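You operate a simulated robot arm through the tools that you are given. There is no shell and no other tool.

You run a simulated robot arm. Do the job below in one go: nothing can be reset, and whatever is moved stays where it is left.

JOB
Top up the mustard can through the funnel and stopper it again.
Fine: all that the green scale beaker holds, no spill; funnel back in its stand, beaker back. Set down upright: clear beaker with green scale, orange can funnel.

Only the result counts: the job must be done as asked and must still hold three seconds after the hand-in. Knocking over, shifting, dropping, spilling or breaking anything else fails it. Lids that push on must go on centred and level and be pressed home; caps that screw on are set level and turned clockwise until they are tight.

ROBOT AND FRAMES
A 7-joint arm with a two-finger parallel gripper, fixed in place. Base frame: the origin is at the foot of the arm, x ahead of it, y to its left, z up. Lengths are in m, angles in degrees, forces in N, time in s.
With the tool pointing down near the work surface it reaches from about 0.28 to 0.32 m from the base axis. Its first joint turns from -166.0 to 166.0 degrees. Payload 3.43 kg.
The TCP is the grasp point between the finger pads, 0.03 m short of the fingertips. In the tool frame z runs along the fingers and y along their closing line. The gripper opens to 0.094 m. The fingers are 0.028 m wide and 0.01 m thick; the gripper's body (0.05 by 0.096 m) begins 0.055 m behind the TCP.
Orientation is told as [roll, pitch, yaw] about the base's x, y, z axes, in that order, counted from this pose: with the fingers straight down and closing along the base's y, the tool's x points along the base's -x, its y along +y and its z along -z.

CONTROLS
- The arm moves only by the tool servo_tool. Its argument "deltas" is a list of rows, each a list of 7 numbers: the turn, a rotation vector about the tool's x, y, z in degrees, then the shift along the tool's x, y, z in mm, then the opening, from 0 (shut) to 1 (fully open). In form: [[rx, ry, rz, tx, ty, tz, grip], ...]. A call has 1 to 20 rows; each row is the pose to reach, as a shift and turn from the pose commanded when the call began, along the tool's axes at that moment. Rows are played at 5 a second. More than 0.05 m and 8.6 degrees between two rows, or a gripper value outside its range, and nothing of the call is played. Where a pose cannot be reached the arm comes as near as it can. A force on the tool above 90 N (or 10 N above the force at the start of the call, whichever is more), or a blocked arm, ends the call early, and 0.2 s more pass. The fingers move at their own pace (about 0.045 m/s each) and stop on an object; they squeeze with about 45 N. The grip force told is the motor's: it shows also when the fingers shut on nothing. Time passes only in rows, and 0.2 s behind the last, so rows that repeat a pose let the fingers close. It gives the time, the measured TCP pose, the force on the tool (base axes), the opening and the grip force at its end, in the units of the frame above (readings bear some noise), with the torque about the TCP (base axes, N m) and any sound that the robot's microphone picked up.
- Cameras (640 x 400 px; columns grow to the right, rows downward): "scene" is fixed at [0.0542, -0.6415, 1.4699]; the picture's right is [0.51, -0.86, 0.00], its down [-0.32, -0.19, -0.93] and it looks along [0.80, 0.47, -0.37] (base axes); focal length 284 px, centre (320, 200). "wrist" rides on the gripper at [0.076, 0.014, -0.102] in the tool frame; the picture's right is [-0.18, 0.98, 0.00], its down [-0.75, -0.14, -0.64] and it looks along [-0.63, -0.12, 0.77] (tool axes); focal length 243 px, centre (320, 200). There is no depth. A picture from a camera that has moved, and an enlarged one, comes with that camera's place and axes in the base frame and with its lens. The place of the scene camera against the robot may be out by one fixed shift of up to 0.012 m in any direction.
- snapshot(camera): a new picture of that camera. No time passes.
- move_column(by): slides the trunk up (or, below 0, down) by that many m; the arm rides with it, the base frame stays. It gives what a move gives, with no picture.
- close_up(camera, box): a new picture of the part [left, top, right, bottom] of that camera's present view, enlarged. No time passes.
- finish_job(): hands the job in; it is judged then, once.

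Nothing tells you positions but the pictures and the camera data. Unless the task says otherwise, let go and move clear before handing in.

The tools are called after "Emit:" as name(argument=value, ...) on one line, values as JSON. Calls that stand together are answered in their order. servo_tool: Moves the arm, as the interface text tells. Its arguments: {"type":"object","properties":{"deltas":{"type":"array","items":{"type":"array","items":{"type":"number"}}}},"required":["deltas"]} The other tools are called the same way: move_column (by) slides the trunk up or down; snapshot (camera) takes a picture; close_up (camera, box) takes an enlarged picture of a part of a camera's view; finish_job () hands the job in.

At the start:

```text
time_s: 0.0
eef_pos: [0.488, -0.1962, 1.4292]
tool_rot: [0.0, 0.0, 0.1]
contact_force: [-0.4, 0.4, -0.7]
ft_torque: [0.0, 0.02, -0.01]
opening: 0.0938
grip_force: 0.1
trunk travel left (down, up): [-0.425, 0.065]
```

scene: 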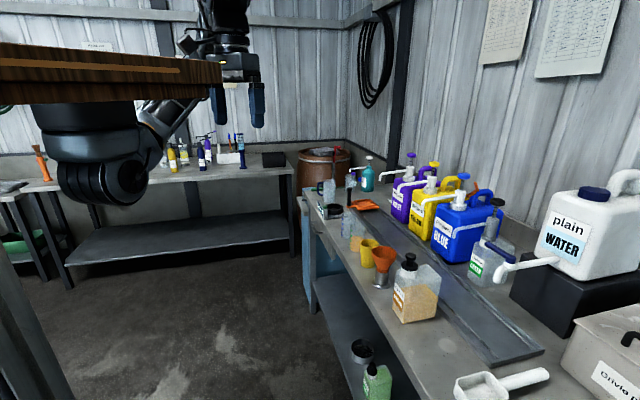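
wrist: 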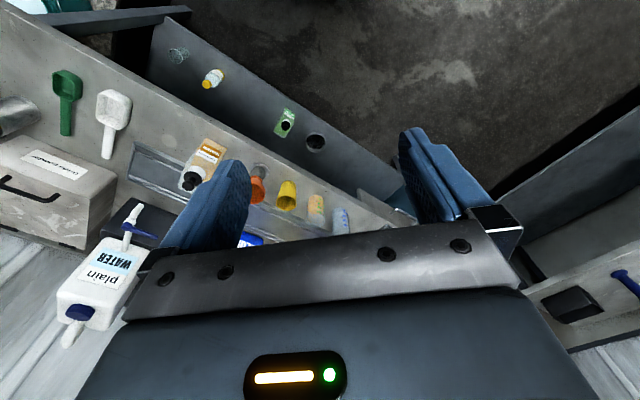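

I see a workbench with coloured jugs, a funnel in a stand, a yellow cup and other vessels; I need to look closer to identify the mustard can, the stopper, the green-scale beaker and the funnel. I'll take enlarged pictures of both views.

Emit:
close_up(camera="scene", box=[290, 140, 450, 240])

Emit:
close_up(camera="scene", box=[330, 220, 490, 320])

Emit:
close_up(camera="scene", box=[300, 300, 460, 400])

Emit:
close_up(camera="wrist", box=[160, 120, 400, 270])

Emit:
close_up(camera="scene", box=[0, 100, 310, 294])

```text
4.00 times, centred on (370, 190) of scene
camera zoom: at [0.0542, -0.6415, 1.4699], right [0.51, -0.86, 0.0], down [-0.32, -0.19, -0.93], along [0.8, 0.47, -0.37], focal length 1135 px, centre (120, 240)
```

zoom: 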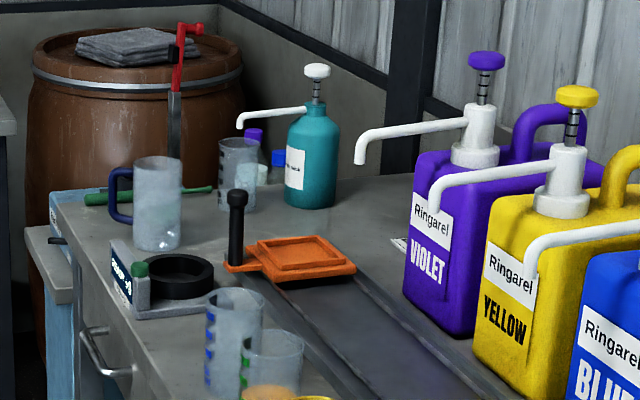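

```text
4.00 times, centred on (410, 270) of scene
camera zoom: at [0.0542, -0.6415, 1.4699], right [0.51, -0.86, 0.0], down [-0.32, -0.19, -0.93], along [0.8, 0.47, -0.37], focal length 1135 px, centre (-40, -80)
```

zoom: 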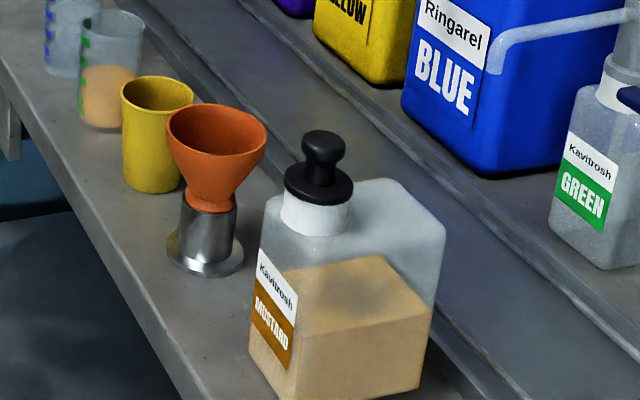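

```text
4.00 times, centred on (380, 350) of scene
camera zoom: at [0.0542, -0.6415, 1.4699], right [0.51, -0.86, 0.0], down [-0.32, -0.19, -0.93], along [0.8, 0.47, -0.37], focal length 1135 px, centre (80, -400)
```

zoom: 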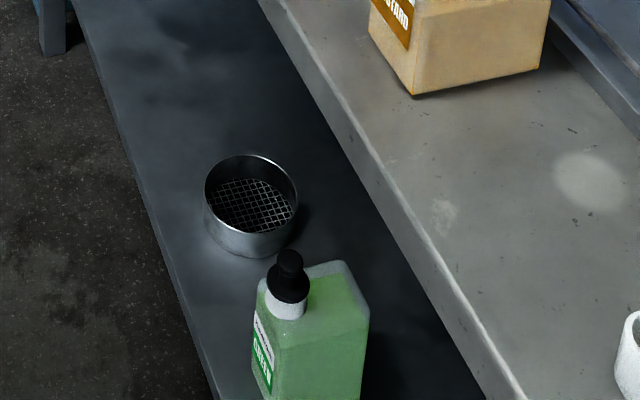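

```text
2.67 times, centred on (280, 195) of wrist
camera zoom: at [0.411, -0.1809, 1.5317], right [0.18, 0.98, 0.0], down [0.75, -0.14, 0.64], along [0.63, -0.12, -0.77], focal length 647 px, centre (427, 213)
```

zoom: 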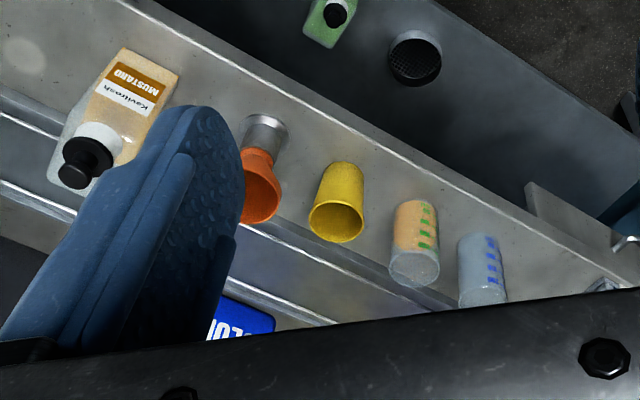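

```text
2.06 times, centred on (155, 197) of scene
camera zoom: at [0.0542, -0.6415, 1.4699], right [0.51, -0.86, 0.0], down [-0.32, -0.19, -0.93], along [0.8, 0.47, -0.37], focal length 585 px, centre (660, 206)
```

zoom: 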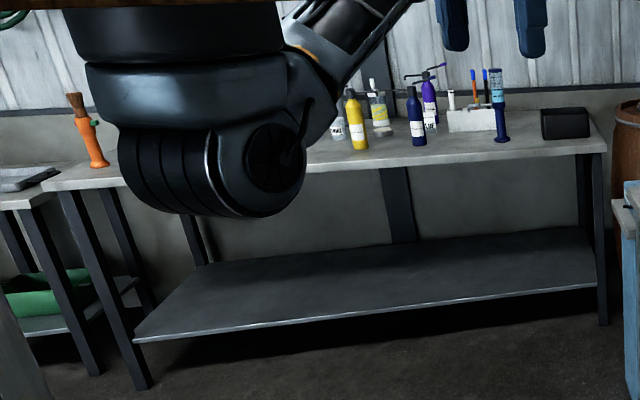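

The mustard can (black knob stopper), the orange funnel in a metal stand, a yellow cup, the green-scale beaker holding mustard and a blue-scale beaker stand along the bench whose top is at about z=0.90. The arm sits too high to reach, so I slide the trunk down a bit and look again.

Emit:
move_column(by=-0.1)

Emit:
snapshot(camera="scene")

Emit:
snapshot(camera="wrist")

```text
time_s: 1.3
eef_pos: [0.4871, -0.1948, 1.3289]
tool_rot: [0.0, 0.0, 0.0]
contact_force: [-1.2, 0.6, 0.0]
ft_torque: [-0.01, 0.03, 0.0]
opening: 0.0939
grip_force: 0.1
trunk travel left (down, up): [-0.325, 0.165]
```

```text
taken
```

scene: 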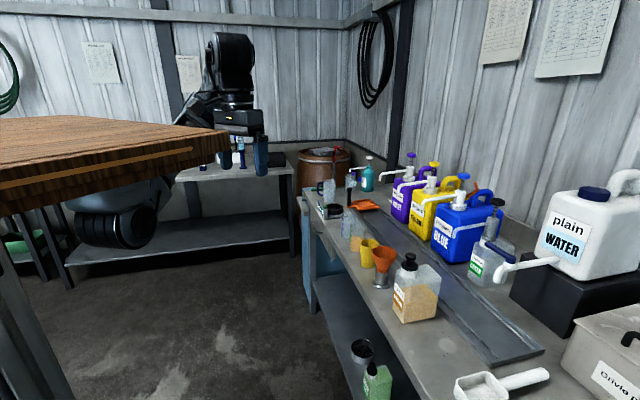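

```text
taken
camera wrist: at [0.411, -0.1809, 1.4317], right [0.18, 0.98, 0.0], down [0.75, -0.14, 0.64], along [0.63, -0.12, -0.77], focal length 243 px, centre (320, 200)
```

wrist: 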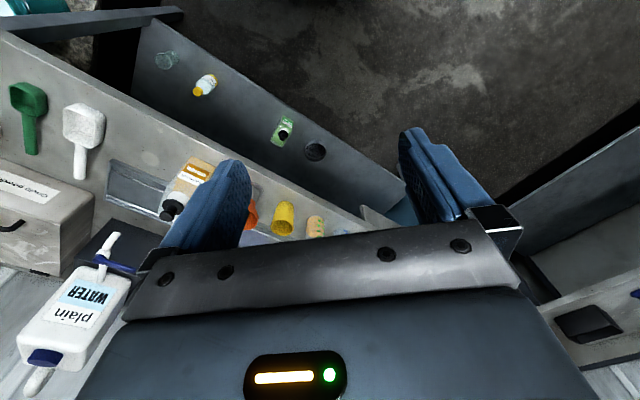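

The wooden board rides with the trunk, and it stays well clear of the bench (its front edge is about 0.79 m from the base). I lower the trunk further.

Emit:
move_column(by=-0.2)

Emit:
snapshot(camera="scene")

Emit:
snapshot(camera="wrist")

```text
time_s: 3.5
eef_pos: [0.4876, -0.197, 1.1285]
tool_rot: [0.0, 0.0, 0.0]
contact_force: [0.2, -0.4, -0.4]
ft_torque: [-0.01, 0.01, -0.01]
opening: 0.0942
grip_force: 0.1
trunk travel left (down, up): [-0.125, 0.365]
```

```text
taken
```

scene: 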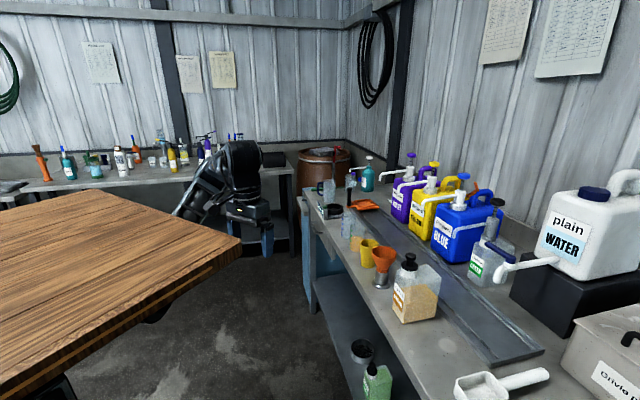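

```text
taken
camera wrist: at [0.411, -0.1809, 1.2317], right [0.18, 0.98, 0.0], down [0.75, -0.14, 0.64], along [0.63, -0.12, -0.77], focal length 243 px, centre (320, 200)
```

wrist: 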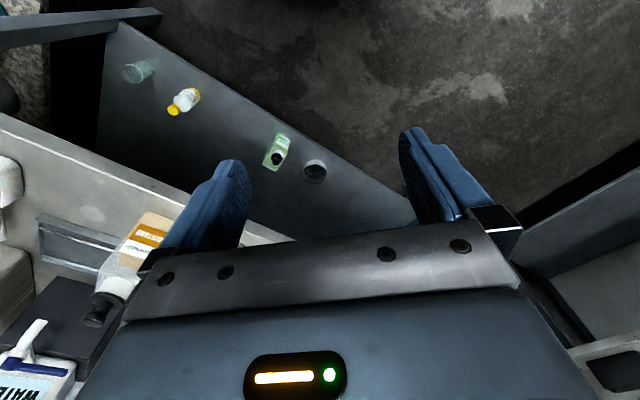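

The board is the arm's own mount (its corner near (0.39,-0.27), z about 1.17), so I must swing the hand around it. I move outward first, then yaw so the tool faces the bench.

Emit:
servo_tool(deltas=[[0, 0, 0, -30, 0, 0, 1], [0, 0, 0, -60, 0, 0, 1], [0, 0, 0, -90, 0, 0, 1], [0, 0, 0, -120, 0, 0, 1], [0, 0, 8, -130, 0, 0, 1], [0, 0, 16, -130, 0, 0, 1], [0, 0, 24, -130, 0, 0, 1], [0, 0, 32, -130, 0, 0, 1], [0, 0, 40, -130, 0, 0, 1], [0, 0, 44, -130, 0, 0, 1], [0, 0, 44, -130, 0, 0, 1]])

Emit:
snapshot(camera="scene")

Emit:
snapshot(camera="wrist")

```text
time_s: 5.9
eef_pos: [0.6184, -0.1961, 1.129]
tool_rot: [0.0, 0.0, -44.1]
contact_force: [0.2, 0.0, -0.2]
ft_torque: [0.03, 0.04, -0.02]
opening: 0.0942
grip_force: 0.0
trunk travel left (down, up): [-0.125, 0.365]
```

```text
taken
```

scene: 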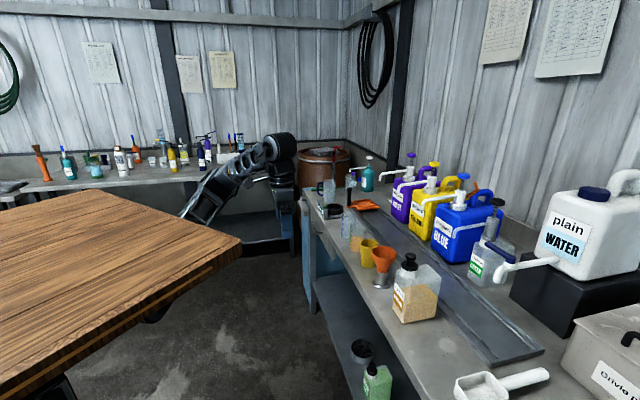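

```text
taken
camera wrist: at [0.5729, -0.1317, 1.2315], right [0.82, 0.58, 0.0], down [0.44, -0.63, 0.64], along [0.37, -0.52, -0.77], focal length 243 px, centre (320, 200)
```

wrist: 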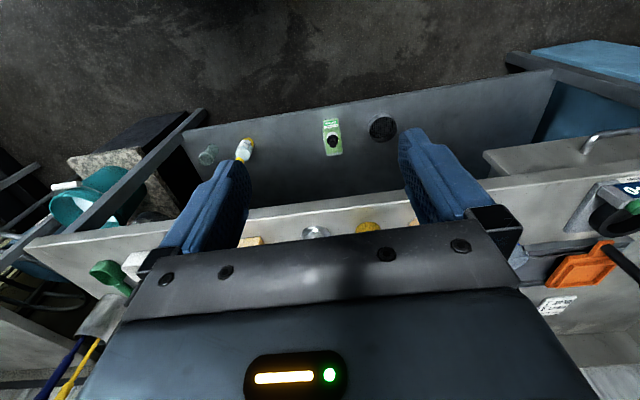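

The arm clears its board; the wrist view is upside-down relative to the world. I tilt the tool toward the bench to bring the bench objects clear of the fingers in the wrist picture.

Emit:
servo_tool(deltas=[[0, -8, 0, 0, 0, 0, 1], [0, -16, 0, 0, 0, 0, 1], [0, -24, 0, 0, 0, 0, 1], [0, -30, 0, 0, 0, 0, 1], [0, -30, 0, 0, 0, 0, 1]])

Emit:
snapshot(camera="wrist")

Emit:
snapshot(camera="scene")

```text
time_s: 7.1
eef_pos: [0.6169, -0.1964, 1.1279]
tool_rot: [0.1, -30.1, -44.0]
contact_force: [0.0, -0.4, -0.7]
ft_torque: [0.02, -0.01, -0.01]
opening: 0.0941
grip_force: 0.1
trunk travel left (down, up): [-0.125, 0.365]
```

```text
taken
camera wrist: at [0.5427, -0.1035, 1.1793], right [0.8, 0.6, 0.09], down [0.14, -0.33, 0.93], along [0.59, -0.73, -0.35], focal length 243 px, centre (320, 200)
```

wrist: 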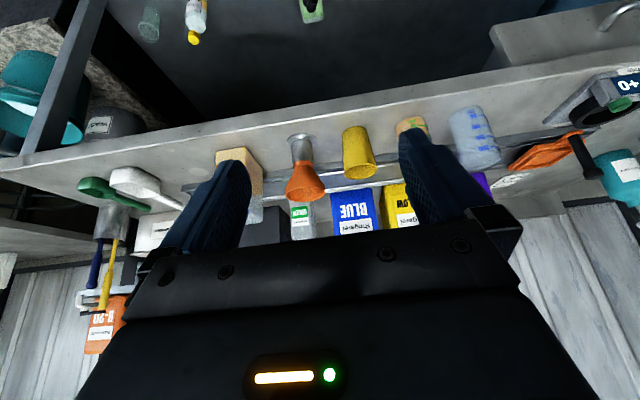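

```text
taken
```

scene: 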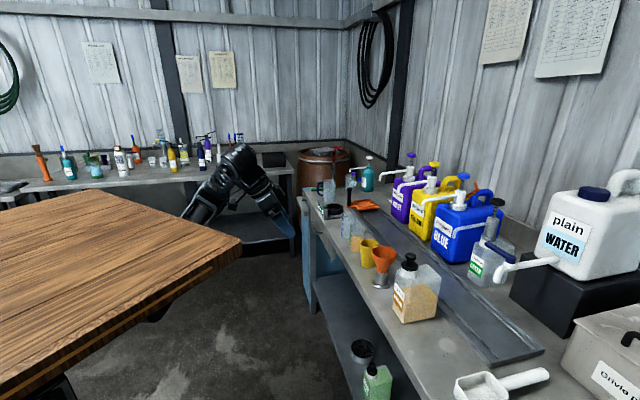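

Now the bench row is visible: can, funnel in stand, yellow cup, green beaker (behind the finger), blue beaker. I enlarge and then take a second viewpoint for triangulation.

Emit:
close_up(camera="wrist", box=[200, 90, 360, 190])

Emit:
close_up(camera="wrist", box=[330, 90, 490, 190])

Emit:
servo_tool(deltas=[[0, 0, 0, 0, -40, 0, 1], [0, 0, 0, 0, -80, 0, 1], [0, 0, 0, 0, -120, 0, 1], [0, 0, 0, 0, -150, 0, 1], [0, 0, 0, 0, -150, 0, 1]])

Emit:
snapshot(camera="wrist")

Emit:
snapshot(camera="scene")

```text
4.00 times, centred on (280, 140) of wrist
camera zoom: at [0.5427, -0.1035, 1.1793], right [0.8, 0.6, 0.09], down [0.14, -0.33, 0.93], along [0.59, -0.73, -0.35], focal length 970 px, centre (480, 440)
```

zoom: 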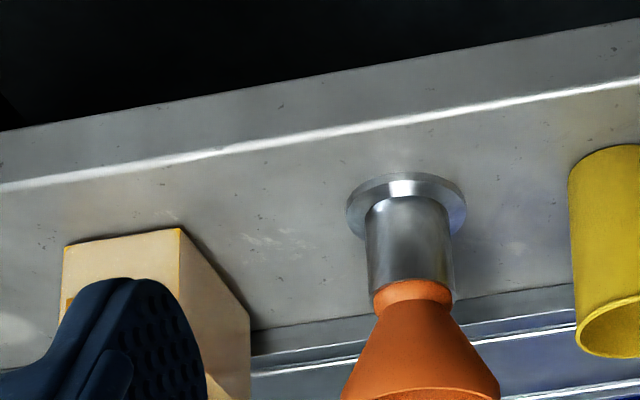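

```text
4.00 times, centred on (410, 140) of wrist
camera zoom: at [0.5427, -0.1035, 1.1793], right [0.8, 0.6, 0.09], down [0.14, -0.33, 0.93], along [0.59, -0.73, -0.35], focal length 970 px, centre (-40, 440)
```

zoom: 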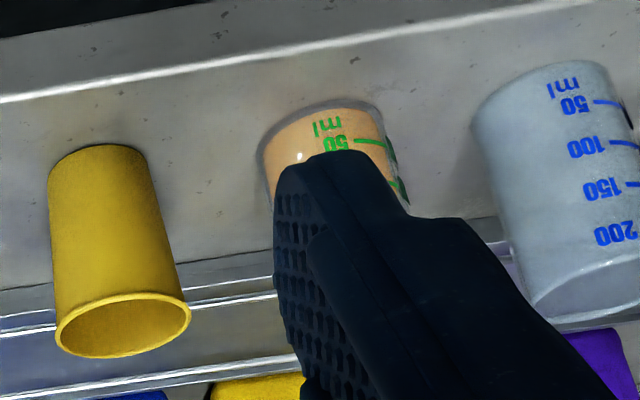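

```text
time_s: 8.3
eef_pos: [0.514, -0.3038, 1.1279]
tool_rot: [0.0, -30.0, -44.0]
contact_force: [0.2, 0.1, 0.2]
ft_torque: [0.01, 0.0, 0.01]
opening: 0.0941
grip_force: 0.0
trunk travel left (down, up): [-0.125, 0.365]
```

```text
taken
camera wrist: at [0.4388, -0.2123, 1.1787], right [0.8, 0.6, 0.09], down [0.14, -0.33, 0.93], along [0.59, -0.73, -0.35], focal length 243 px, centre (320, 200)
```

wrist: 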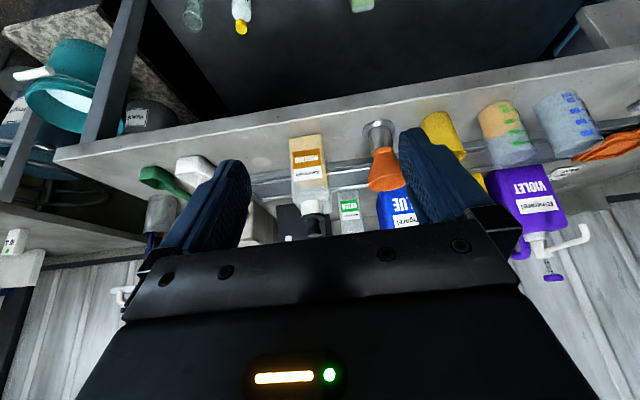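

```text
taken
```

scene: 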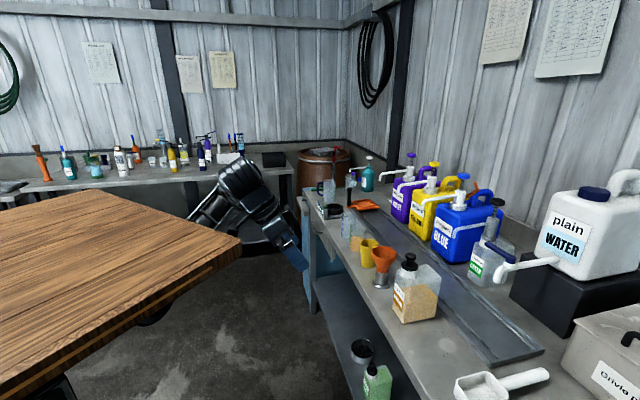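

Emit:
close_up(camera="wrist", box=[270, 100, 430, 200])

Emit:
close_up(camera="wrist", box=[410, 80, 570, 180])

Emit:
close_up(camera="wrist", box=[240, 140, 400, 240])

```text
4.00 times, centred on (350, 150) of wrist
camera zoom: at [0.4388, -0.2123, 1.1787], right [0.8, 0.6, 0.09], down [0.14, -0.33, 0.93], along [0.59, -0.73, -0.35], focal length 970 px, centre (200, 400)
```

zoom: 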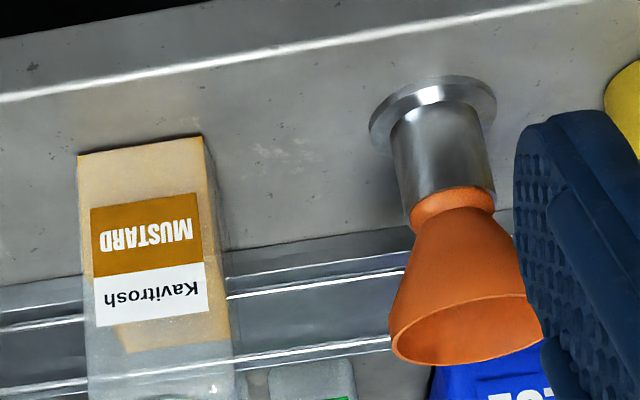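

```text
4.00 times, centred on (490, 130) of wrist
camera zoom: at [0.4388, -0.2123, 1.1787], right [0.8, 0.6, 0.09], down [0.14, -0.33, 0.93], along [0.59, -0.73, -0.35], focal length 970 px, centre (-360, 480)
```

zoom: 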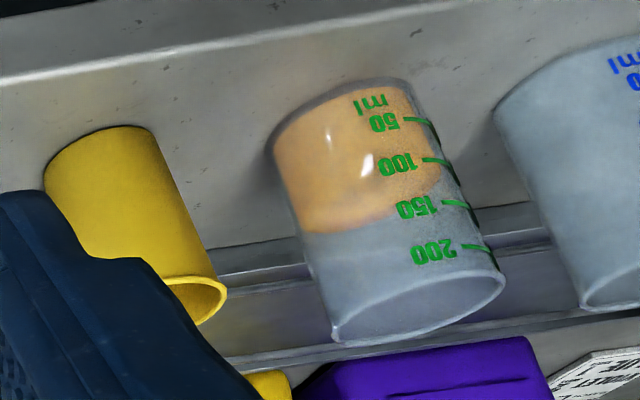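

```text
4.00 times, centred on (320, 190) of wrist
camera zoom: at [0.4388, -0.2123, 1.1787], right [0.8, 0.6, 0.09], down [0.14, -0.33, 0.93], along [0.59, -0.73, -0.35], focal length 970 px, centre (320, 240)
```

zoom: 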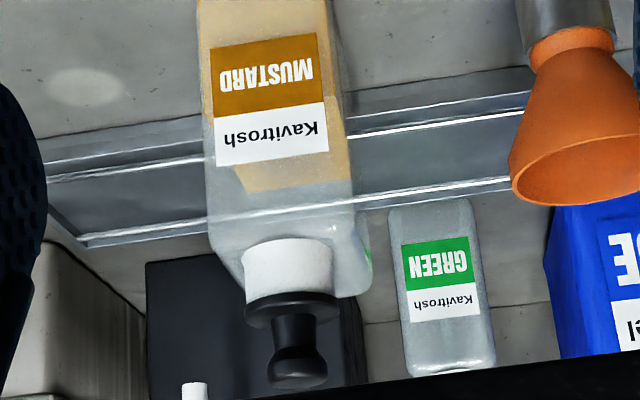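

I now have good estimates in a bench frame (n = direction robot→bench at yaw −44°, t along bench): can stopper ≈ (n .869, t .088, top z 1.084), funnel stand ≈ (.866, .227), yellow cup t≈.332, green beaker ≈ (.866, .437, ~0.10 tall), bench top ≈ .90. I raise the trunk a little so the board is above the hand, then test a horizontal tool pose in free space.

Emit:
move_column(by=0.12)

Emit:
servo_tool(deltas=[[0, -7.5, 0, -3.6, 13.9, 23.5, 1], [0, -15, 0, -7.3, 27.8, 47, 1], [0, -22.5, 0, -10.9, 41.6, 70.4, 1], [0, -30, 0, -14.5, 55.5, 93.9, 1], [0, -37.5, 0, -18.2, 69.4, 117.3, 1], [0, -45, 0, -21.8, 83.3, 140.8, 1], [0, -52.5, 0, -25.5, 97, 164.2, 1], [0, -60, 0, -29.1, 111, 187.7, 1], [0, -60, 0, -29.1, 111, 187.7, 1]])

Emit:
snapshot(camera="scene")

Emit:
snapshot(camera="wrist")

```text
time_s: 9.8
eef_pos: [0.5137, -0.3053, 1.2479]
tool_rot: [0.0, -30.0, -44.0]
contact_force: [0.2, -0.2, 0.5]
ft_torque: [0.03, -0.01, 0.02]
opening: 0.094
grip_force: 0.1
trunk travel left (down, up): [-0.245, 0.245]
```

```text
time_s: 11.8
eef_pos: [0.6891, -0.3163, 1.0979]
tool_rot: [-167.0, -89.8, 123.0]
contact_force: [0.6, 1.0, -0.1]
ft_torque: [0.0, 0.0, 0.04]
opening: 0.0941
grip_force: 0.0
out of reach, approached as far as the arm can: row 4, 5, 6, 7, 8, 9
trunk travel left (down, up): [-0.245, 0.245]
```

```text
taken
```

scene: 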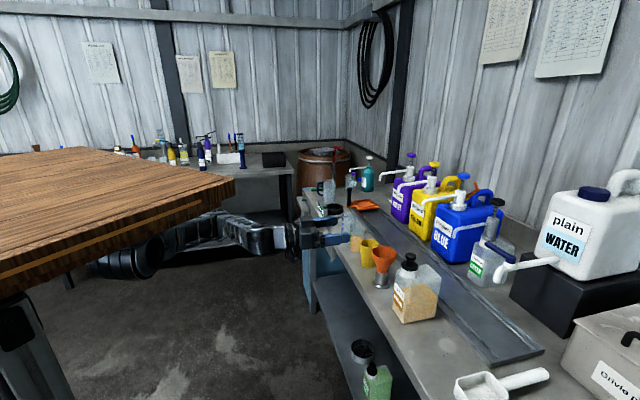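

```text
taken
camera wrist: at [0.6255, -0.2344, 1.0224], right [0.68, 0.71, 0.18], down [-0.56, 0.35, 0.75], along [0.47, -0.62, 0.63], focal length 243 px, centre (320, 200)
```

wrist: 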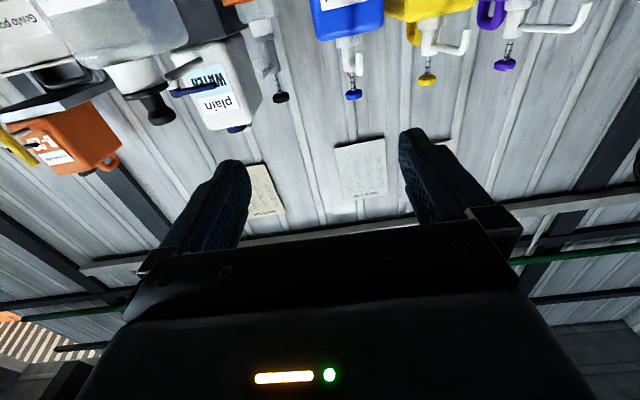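

The arm hangs under the board and a nearly horizontal tool is possible. I extend a little toward the bench (over free space) to see if the pose becomes exactly reachable.

Emit:
servo_tool(deltas=[[0, 0, 0, 0, 0, 40, 1], [0, 0, 0, 0, 0, 80, 1], [0, 0, 0, 0, 0, 100, 1], [0, 0, 0, 0, 0, 100, 1]])

```text
time_s: 12.8
eef_pos: [0.7618, -0.388, 1.097]
tool_rot: [25.0, -90.0, -69.0]
contact_force: [-0.9, 0.1, 1.0]
ft_torque: [-0.05, -0.01, 0.0]
opening: 0.0941
grip_force: 0.2
trunk travel left (down, up): [-0.245, 0.245]
```

Emit:
servo_tool(deltas=[[0, 0, 8, 0, 0, 0, 1], [0, 0, 16, 0, 0, 0, 1], [0, 0, 24, 0, 0, 0, 1], [0, 0, 32, 0, 0, 0, 1], [0, 0, 40, 0, 0, 0, 1], [0, 0, 48, 0, 0, 0, 1], [0, 0, 56, 0, 0, 0, 1], [0, 0, 64, 0, 0, 0, 1], [0, 0, 72, 0, 0, 0, 1], [0, 0, 80, 0, 0, 0, 1], [0, 0, 88, 0, 0, 0, 1], [0, 0, 96, 0, 0, 0, 1], [0, 0, 104, 0, 0, 0, 1], [0, 0, 112, 0, 0, 0, 1], [0, 0, 120, 0, 0, 0, 1], [0, 0, 128, 0, 0, 0, 1], [0, 0, 136, 0, 0, 0, 1]])

Emit:
snapshot(camera="scene")

Emit:
snapshot(camera="wrist")

```text
time_s: 16.4
eef_pos: [0.7622, -0.3876, 1.0983]
tool_rot: [90.0, 46.1, -133.9]
contact_force: [-0.3, 0.2, -0.5]
ft_torque: [-0.01, 0.03, -0.01]
opening: 0.0941
grip_force: 0.0
trunk travel left (down, up): [-0.245, 0.245]
```

```text
taken
```

scene: 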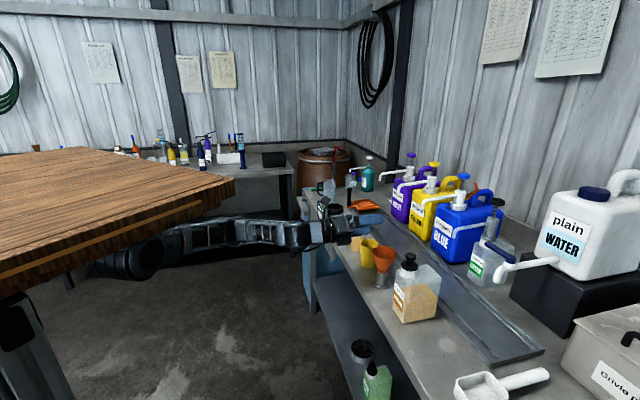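

```text
taken
camera wrist: at [0.717, -0.2851, 1.1631], right [-0.58, -0.6, 0.55], down [-0.75, 0.14, -0.64], along [0.31, -0.79, -0.54], focal length 243 px, centre (320, 200)
```

wrist: 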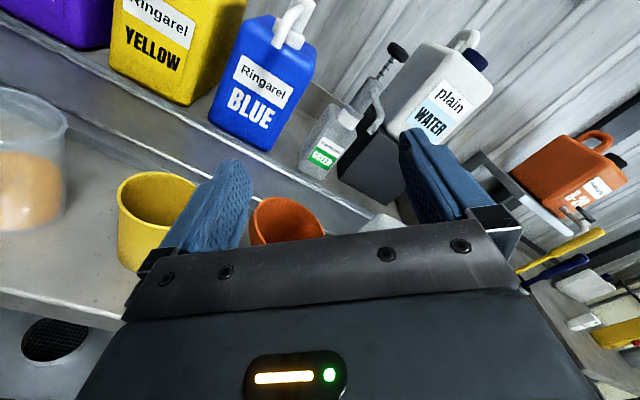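

The roll of 136° worked without trouble; I continue to 180° to get the camera above the hand.

Emit:
servo_tool(deltas=[[0, 0, 8, 0, 0, 0, 1], [0, 0, 16, 0, 0, 0, 1], [0, 0, 24, 0, 0, 0, 1], [0, 0, 32, 0, 0, 0, 1], [0, 0, 40, 0, 0, 0, 1], [0, 0, 44, 0, 0, 0, 1], [0, 0, 44, 0, 0, 0, 1]])

Emit:
snapshot(camera="wrist")

Emit:
snapshot(camera="scene")

```text
time_s: 18.0
eef_pos: [0.7607, -0.3873, 1.0988]
tool_rot: [-101.5, 90.1, 34.5]
contact_force: [-0.1, -0.2, 0.3]
ft_torque: [0.0, 0.04, -0.04]
opening: 0.0941
grip_force: 0.0
trunk travel left (down, up): [-0.245, 0.245]
```

```text
taken
camera wrist: at [0.6775, -0.3258, 1.1748], right [-0.68, -0.71, -0.18], down [-0.36, 0.55, -0.75], along [0.63, -0.45, -0.63], focal length 243 px, centre (320, 200)
```

wrist: 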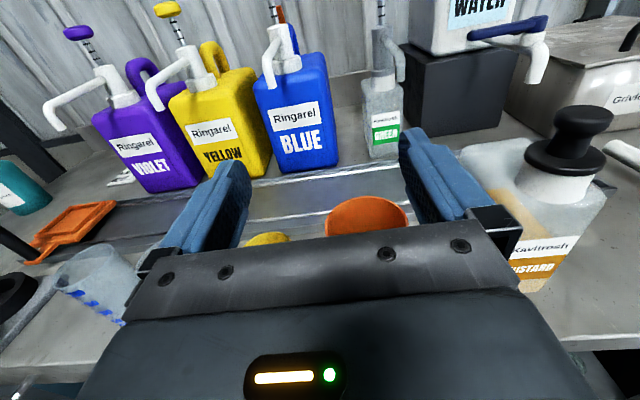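

```text
taken
```

scene: 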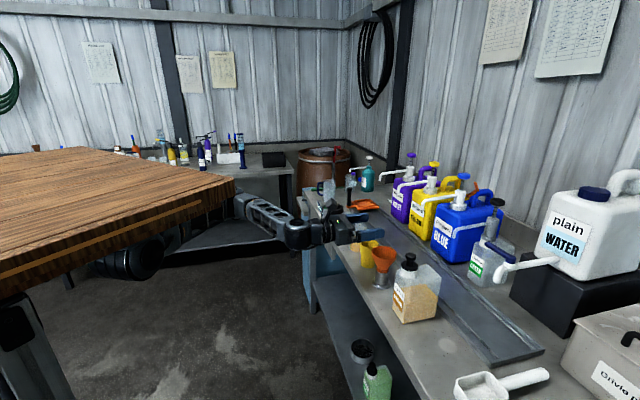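

The camera-up horizontal pose is reachable, which suits all grasps. I back off and move across in front of the can to look at the stopper.

Emit:
servo_tool(deltas=[[0, 0, 0, 0, 0, -35, 1], [0, 0, 0, 0, 0, -70, 1], [0, 0, 0, 0, 40, -70, 1], [0, 0, 0, 0, 80, -70, 1], [0, 0, 0, 0, 120, -70, 1], [0, 0, 0, 0, 162, -70, 1], [0, 0, 0, 0, 162, -70, 1]])

Emit:
snapshot(camera="wrist")

Emit:
close_up(camera="scene", box=[340, 220, 460, 340])

```text
time_s: 19.6
eef_pos: [0.5979, -0.4582, 1.0982]
tool_rot: [118.8, 90.0, -105.2]
contact_force: [-0.7, 0.1, 0.1]
ft_torque: [-0.01, -0.01, -0.05]
opening: 0.0941
grip_force: 0.1
trunk travel left (down, up): [-0.245, 0.245]
```

```text
taken
camera wrist: at [0.5149, -0.396, 1.1748], right [-0.68, -0.71, -0.18], down [-0.36, 0.55, -0.75], along [0.63, -0.45, -0.63], focal length 243 px, centre (320, 200)
```

wrist: 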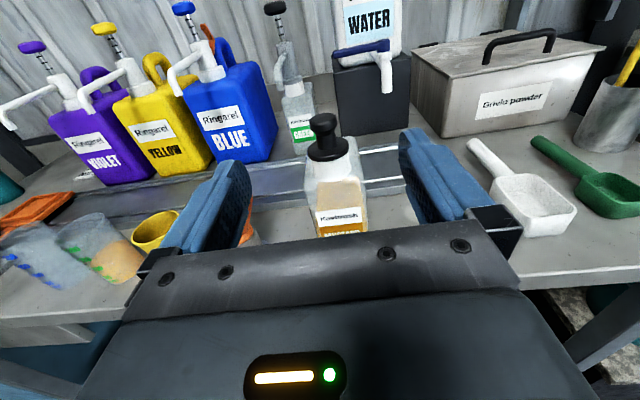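

```text
3.33 times, centred on (400, 280) of scene
camera zoom: at [0.0542, -0.6415, 1.4699], right [0.51, -0.86, 0.0], down [-0.32, -0.19, -0.93], along [0.8, 0.47, -0.37], focal length 946 px, centre (53, -67)
```

zoom: 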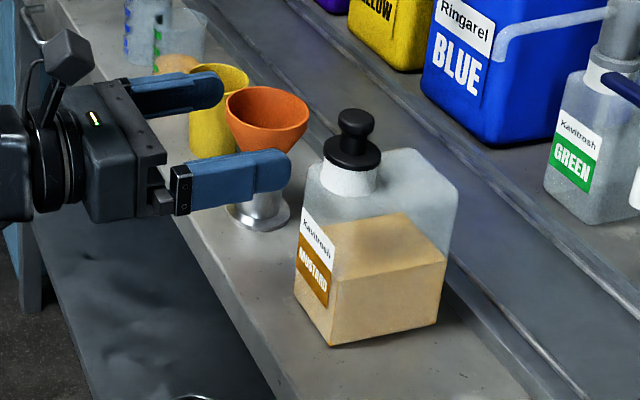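

Emit:
close_up(camera="wrist", box=[270, 100, 430, 200])

Emit:
close_up(camera="wrist", box=[290, 100, 370, 150])

Emit:
close_up(camera="wrist", box=[40, 180, 260, 318])

Emit:
close_up(camera="scene", box=[380, 245, 460, 325])

```text
4.00 times, centred on (350, 150) of wrist
camera zoom: at [0.5149, -0.396, 1.1748], right [-0.68, -0.71, -0.18], down [-0.36, 0.55, -0.75], along [0.63, -0.45, -0.63], focal length 970 px, centre (200, 400)
```

zoom: 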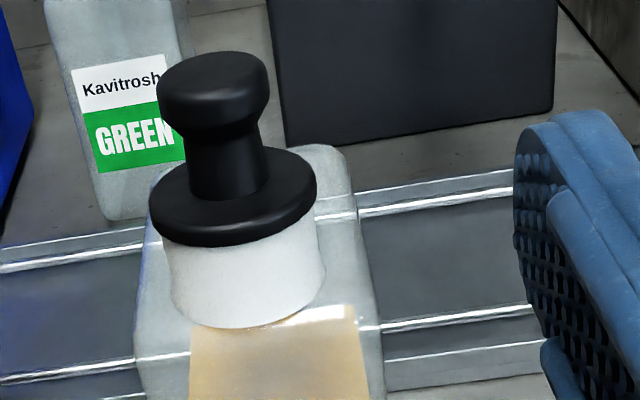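

```text
8.00 times, centred on (330, 125) of wrist
camera zoom: at [0.5149, -0.396, 1.1748], right [-0.68, -0.71, -0.18], down [-0.36, 0.55, -0.75], along [0.63, -0.45, -0.63], focal length 1941 px, centre (240, 800)
```

zoom: 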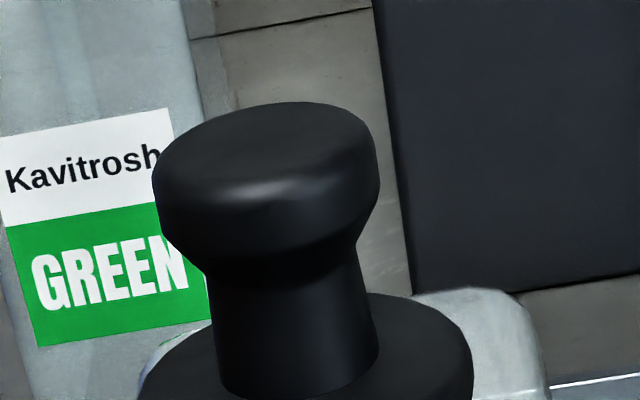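

```text
2.90 times, centred on (150, 249) of wrist
camera zoom: at [0.5149, -0.396, 1.1748], right [-0.68, -0.71, -0.18], down [-0.36, 0.55, -0.75], along [0.63, -0.45, -0.63], focal length 703 px, centre (813, 58)
```

zoom: 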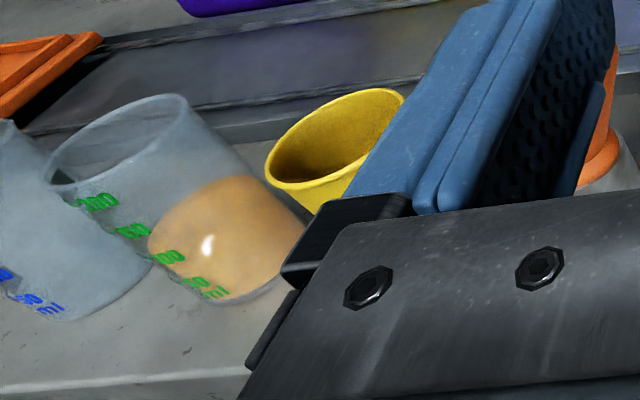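

```text
5.00 times, centred on (420, 285) of scene
camera zoom: at [0.0542, -0.6415, 1.4699], right [0.51, -0.86, 0.0], down [-0.32, -0.19, -0.93], along [0.8, 0.47, -0.37], focal length 1419 px, centre (-180, -225)
```

zoom: 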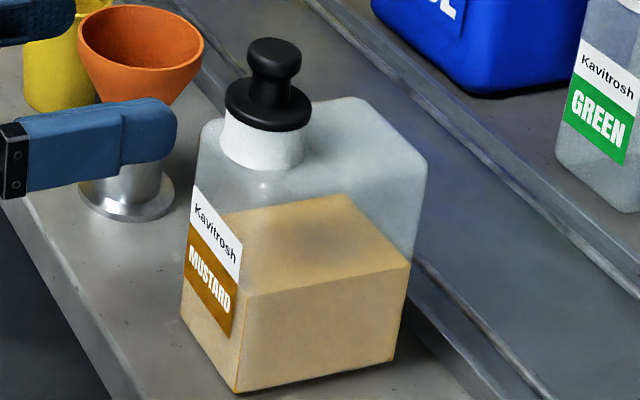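

The stopper is a black push-in plug with a knob (head ~25 mm, shaft ~16 mm, disc ~39 mm). I take a second view from a higher position to triangulate it precisely.

Emit:
servo_tool(deltas=[[0, 0, 0, 35, 0, 0, 1], [0, 0, 0, 70, 0, 0, 1], [0, 0, 0, 70, 0, 0, 1]])

Emit:
close_up(camera="wrist", box=[270, 140, 430, 240])

Emit:
snapshot(camera="wrist")

```text
time_s: 20.4
eef_pos: [0.6013, -0.4551, 1.1676]
tool_rot: [111.3, 90.0, -112.8]
contact_force: [-0.1, 0.2, -0.9]
ft_torque: [-0.02, 0.01, 0.0]
opening: 0.0942
grip_force: 0.0
trunk travel left (down, up): [-0.245, 0.245]
```

```text
4.00 times, centred on (350, 190) of wrist
camera zoom: at [0.517, -0.3935, 1.2444], right [-0.68, -0.71, -0.18], down [-0.36, 0.55, -0.75], along [0.63, -0.45, -0.63], focal length 970 px, centre (200, 240)
```

zoom: 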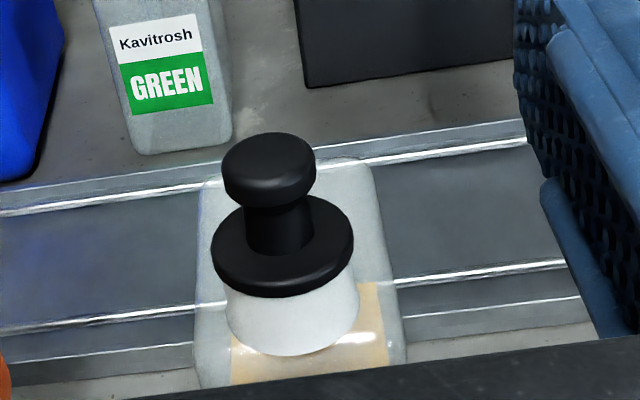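

```text
taken
camera wrist: at [0.517, -0.3935, 1.2444], right [-0.68, -0.71, -0.18], down [-0.36, 0.55, -0.75], along [0.63, -0.45, -0.63], focal length 243 px, centre (320, 200)
```

wrist: 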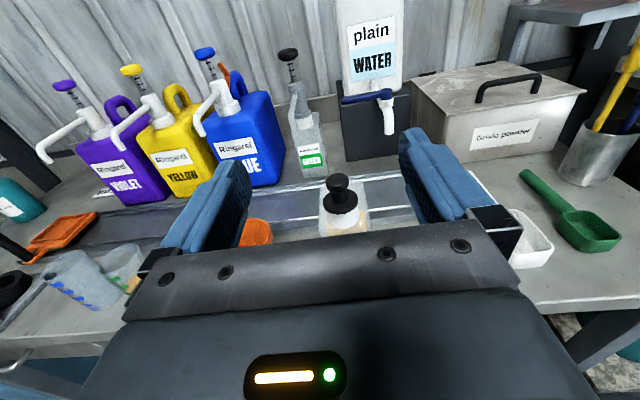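

Stopper located: disc at about (n .867, t .086, z 1.057), knob head 25 mm wide around z 1.077–1.091. I lower in front of it and narrow the fingers, then check alignment before advancing.

Emit:
servo_tool(deltas=[[0, 0, 0, -30, 1.5, 0, 1], [0, 0, 0, -60, 3, 0, 0.8], [0, 0, 0, -88, 4.5, 0, 0.6], [0, 0, 0, -88, 4.5, 20, 0.55], [0, 0, 0, -88, 4.5, 20, 0.55], [0, 0, 0, -88, 4.5, 20, 0.55]])

Emit:
snapshot(camera="wrist")

Emit:
close_up(camera="wrist", box=[240, 80, 400, 180])

Emit:
close_up(camera="scene", box=[360, 240, 440, 320])

```text
time_s: 21.8
eef_pos: [0.6113, -0.4714, 1.0795]
tool_rot: [107.3, 89.9, -116.7]
contact_force: [0.3, -0.1, -0.9]
ft_torque: [-0.02, -0.02, 0.02]
opening: 0.0516
grip_force: 0.1
trunk travel left (down, up): [-0.245, 0.245]
```

```text
taken
camera wrist: at [0.5263, -0.4096, 1.1559], right [-0.68, -0.71, -0.18], down [-0.36, 0.55, -0.75], along [0.63, -0.45, -0.63], focal length 243 px, centre (320, 200)
```

wrist: 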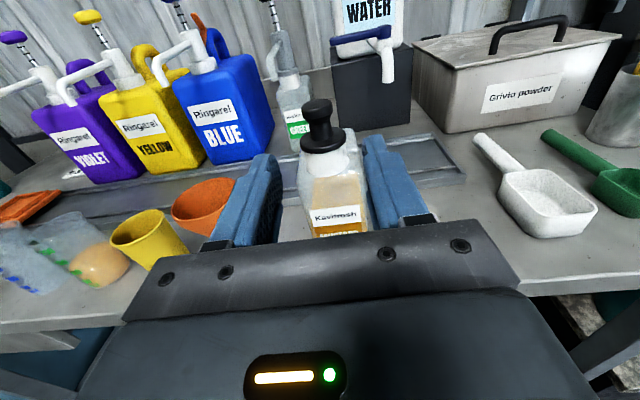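

```text
4.00 times, centred on (320, 130) of wrist
camera zoom: at [0.5263, -0.4096, 1.1559], right [-0.68, -0.71, -0.18], down [-0.36, 0.55, -0.75], along [0.63, -0.45, -0.63], focal length 970 px, centre (320, 480)
```

zoom: 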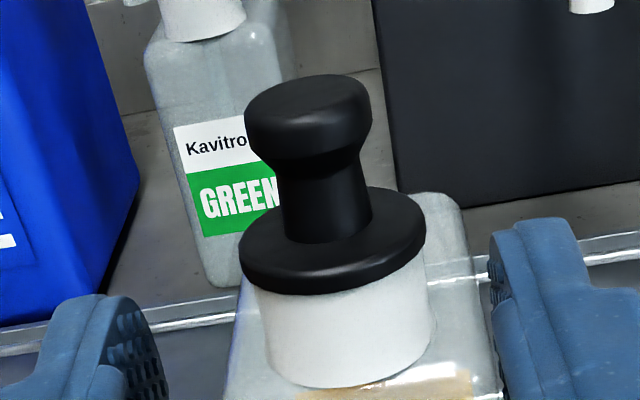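

```text
5.00 times, centred on (400, 280) of scene
camera zoom: at [0.0542, -0.6415, 1.4699], right [0.51, -0.86, 0.0], down [-0.32, -0.19, -0.93], along [0.8, 0.47, -0.37], focal length 1419 px, centre (-80, -200)
```

zoom: 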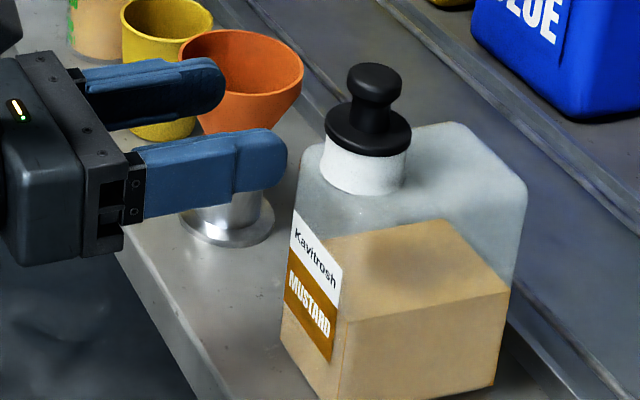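

Knob and fingers are aligned in t to within a millimetre. I advance so the knob head sits at the TCP, keeping the fingers just above the disc.

Emit:
servo_tool(deltas=[[0, 0, 0, 3, 0, 30, 0.55], [0, 0, 0, 3, 0, 60, 0.55], [0, 0, 0, 3, 0, 85, 0.55], [0, 0, 0, 3, 0, 97, 0.55], [0, 0, 0, 3, 0, 97, 0.55]])

Emit:
snapshot(camera="wrist")

Emit:
close_up(camera="wrist", box=[240, 120, 400, 220])

Emit:
close_up(camera="scene", box=[370, 230, 450, 310])

```text
time_s: 23.0
eef_pos: [0.6796, -0.5384, 1.0814]
tool_rot: [121.0, 90.0, -103.1]
contact_force: [0.2, -0.5, 0.4]
ft_torque: [0.0, -0.01, -0.01]
opening: 0.0515
grip_force: 0.0
trunk travel left (down, up): [-0.245, 0.245]
```

```text
taken
camera wrist: at [0.5966, -0.4771, 1.1594], right [-0.68, -0.71, -0.18], down [-0.36, 0.55, -0.75], along [0.63, -0.45, -0.63], focal length 243 px, centre (320, 200)
```

wrist: 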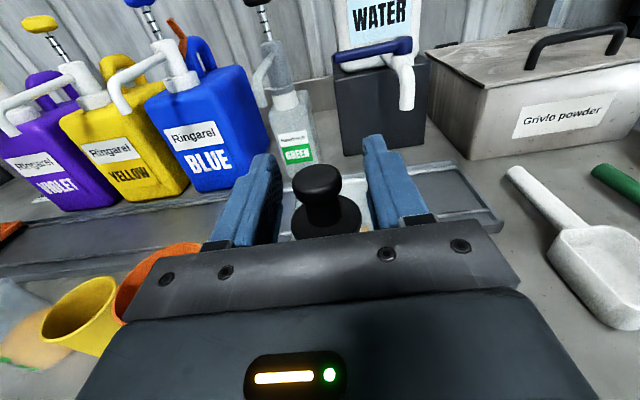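

```text
4.00 times, centred on (320, 170) of wrist
camera zoom: at [0.5966, -0.4771, 1.1594], right [-0.68, -0.71, -0.18], down [-0.36, 0.55, -0.75], along [0.63, -0.45, -0.63], focal length 970 px, centre (320, 320)
```

zoom: 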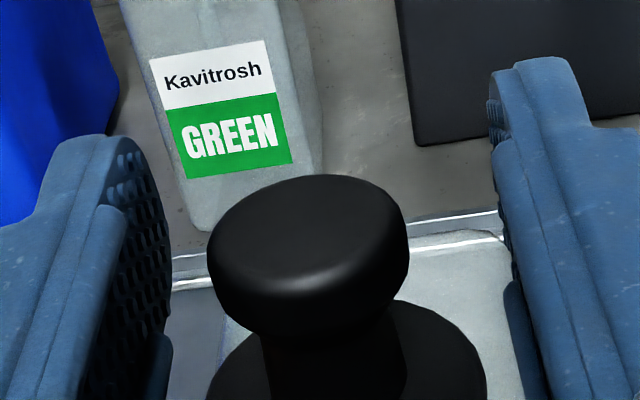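

```text
5.00 times, centred on (410, 270) of scene
camera zoom: at [0.0542, -0.6415, 1.4699], right [0.51, -0.86, 0.0], down [-0.32, -0.19, -0.93], along [0.8, 0.47, -0.37], focal length 1419 px, centre (-130, -150)
```

zoom: 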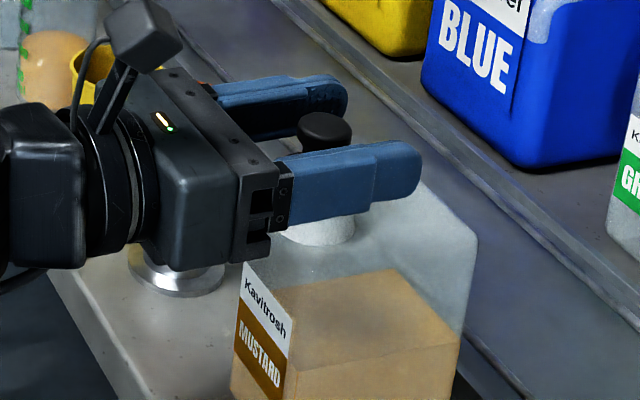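

The knob is centred between the pads (its predicted midline matches within a pixel or two). I close the gripper on the knob head.

Emit:
servo_tool(deltas=[[0, 0, 0, 0, 0, 0, 0.4], [0, 0, 0, 0, 0, 0, 0.3], [0, 0, 0, 0, 0, 0, 0.2], [0, 0, 0, 0, 0, 0, 0.1], [0, 0, 0, 0, 0, 0, 0], [0, 0, 0, 0, 0, 0, 0], [0, 0, 0, 0, 0, 0, 0]])

Emit:
close_up(camera="wrist", box=[240, 120, 400, 220])

Emit:
close_up(camera="scene", box=[370, 230, 450, 310])

```text
time_s: 24.6
eef_pos: [0.6792, -0.5393, 1.084]
tool_rot: [157.9, 90.0, -66.2]
contact_force: [2.0, 0.8, 2.7]
ft_torque: [-0.01, -0.02, 0.02]
opening: 0.0225
grip_force: 45.0
trunk travel left (down, up): [-0.245, 0.245]
```

```text
4.00 times, centred on (320, 170) of wrist
camera zoom: at [0.5966, -0.4768, 1.1596], right [-0.68, -0.71, -0.18], down [-0.36, 0.55, -0.75], along [0.63, -0.45, -0.63], focal length 970 px, centre (320, 320)
```

zoom: 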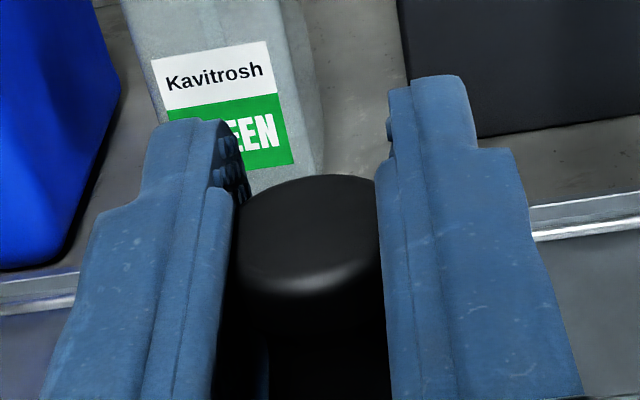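

```text
5.00 times, centred on (410, 270) of scene
camera zoom: at [0.0542, -0.6415, 1.4699], right [0.51, -0.86, 0.0], down [-0.32, -0.19, -0.93], along [0.8, 0.47, -0.37], focal length 1419 px, centre (-130, -150)
```

zoom: 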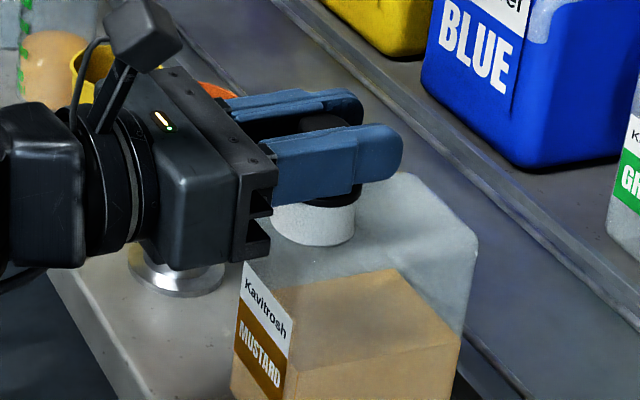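

The knob is held (45 N, opening 22.5 mm) with almost no side force. I lift slowly and watch the force and the can.

Emit:
servo_tool(deltas=[[0, 0, 0, 2, 0, 0, 0], [0, 0, 0, 4, 0, 0, 0], [0, 0, 0, 6, 0, 0, 0], [0, 0, 0, 8, 0, 0, 0], [0, 0, 0, 10, 0, 0, 0], [0, 0, 0, 12, 0, 0, 0]])

Emit:
close_up(camera="scene", box=[370, 230, 450, 310])

```text
time_s: 26.0
eef_pos: [0.6808, -0.5389, 1.0961]
tool_rot: [57.9, 90.0, -166.1]
contact_force: [0.4, -0.3, -0.4]
ft_torque: [-0.01, 0.01, 0.0]
opening: 0.0225
grip_force: 45.5
trunk travel left (down, up): [-0.245, 0.245]
heard: snap
```

```text
5.00 times, centred on (410, 270) of scene
camera zoom: at [0.0542, -0.6415, 1.4699], right [0.51, -0.86, 0.0], down [-0.32, -0.19, -0.93], along [0.8, 0.47, -0.37], focal length 1419 px, centre (-130, -150)
```

zoom: 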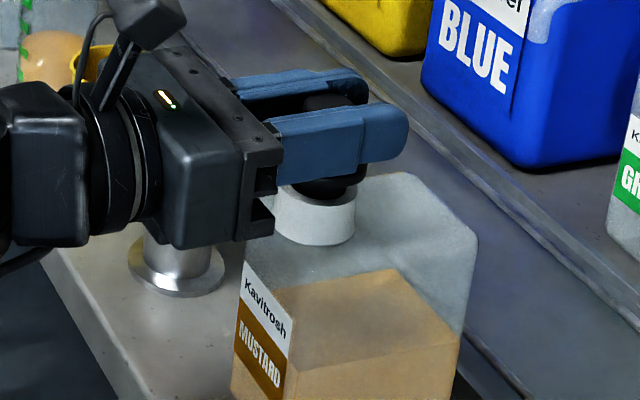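

A snap was heard: the plug came free and the can stayed put. I lift further and inspect the plug's lower side.

Emit:
servo_tool(deltas=[[0, 0, 0, 10, 0, 0, 0], [0, 0, 0, 20, 0, 0, 0], [0, 0, 0, 35, 0, 0, 0], [0, 0, 0, 55, 0, 0, 0], [0, 0, 0, 70, 0, 0, 0], [0, 0, 0, 70, 0, 0, 0]])

Emit:
close_up(camera="scene", box=[370, 210, 450, 290])

Emit:
snapshot(camera="wrist")

Emit:
close_up(camera="scene", box=[340, 220, 500, 340])

```text
time_s: 27.4
eef_pos: [0.6801, -0.54, 1.1664]
tool_rot: [77.3, 90.0, -146.7]
contact_force: [0.4, 0.8, 0.4]
ft_torque: [-0.02, -0.05, 0.0]
opening: 0.0224
grip_force: 45.4
trunk travel left (down, up): [-0.245, 0.245]
```

```text
5.00 times, centred on (410, 250) of scene
camera zoom: at [0.0542, -0.6415, 1.4699], right [0.51, -0.86, 0.0], down [-0.32, -0.19, -0.93], along [0.8, 0.47, -0.37], focal length 1419 px, centre (-130, -50)
```

zoom: 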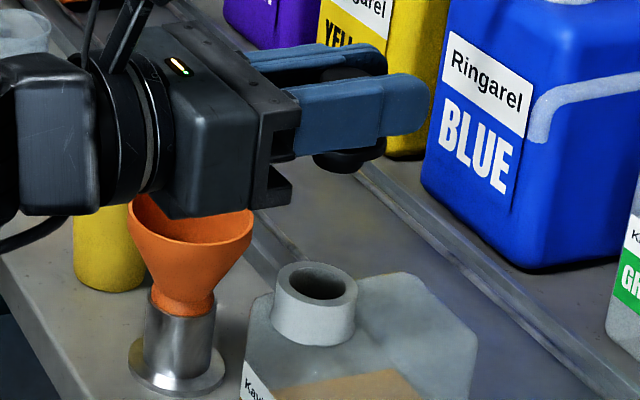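

```text
taken
camera wrist: at [0.5955, -0.4781, 1.2417], right [-0.68, -0.71, -0.18], down [-0.36, 0.55, -0.75], along [0.63, -0.45, -0.63], focal length 243 px, centre (320, 200)
```

wrist: 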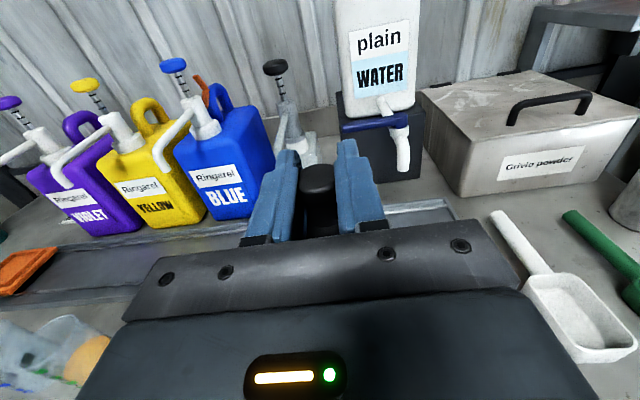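

```text
3.33 times, centred on (420, 280) of scene
camera zoom: at [0.0542, -0.6415, 1.4699], right [0.51, -0.86, 0.0], down [-0.32, -0.19, -0.93], along [0.8, 0.47, -0.37], focal length 946 px, centre (-13, -67)
```

zoom: 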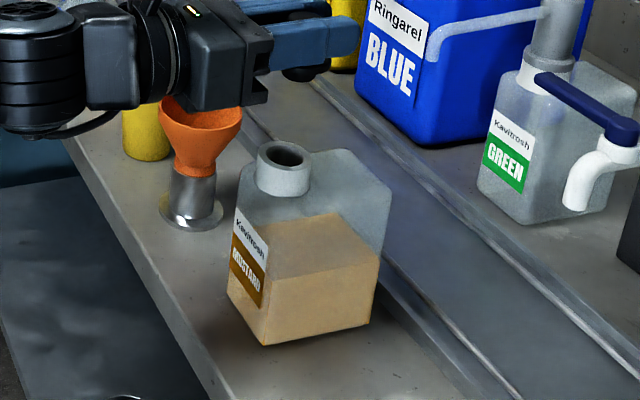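

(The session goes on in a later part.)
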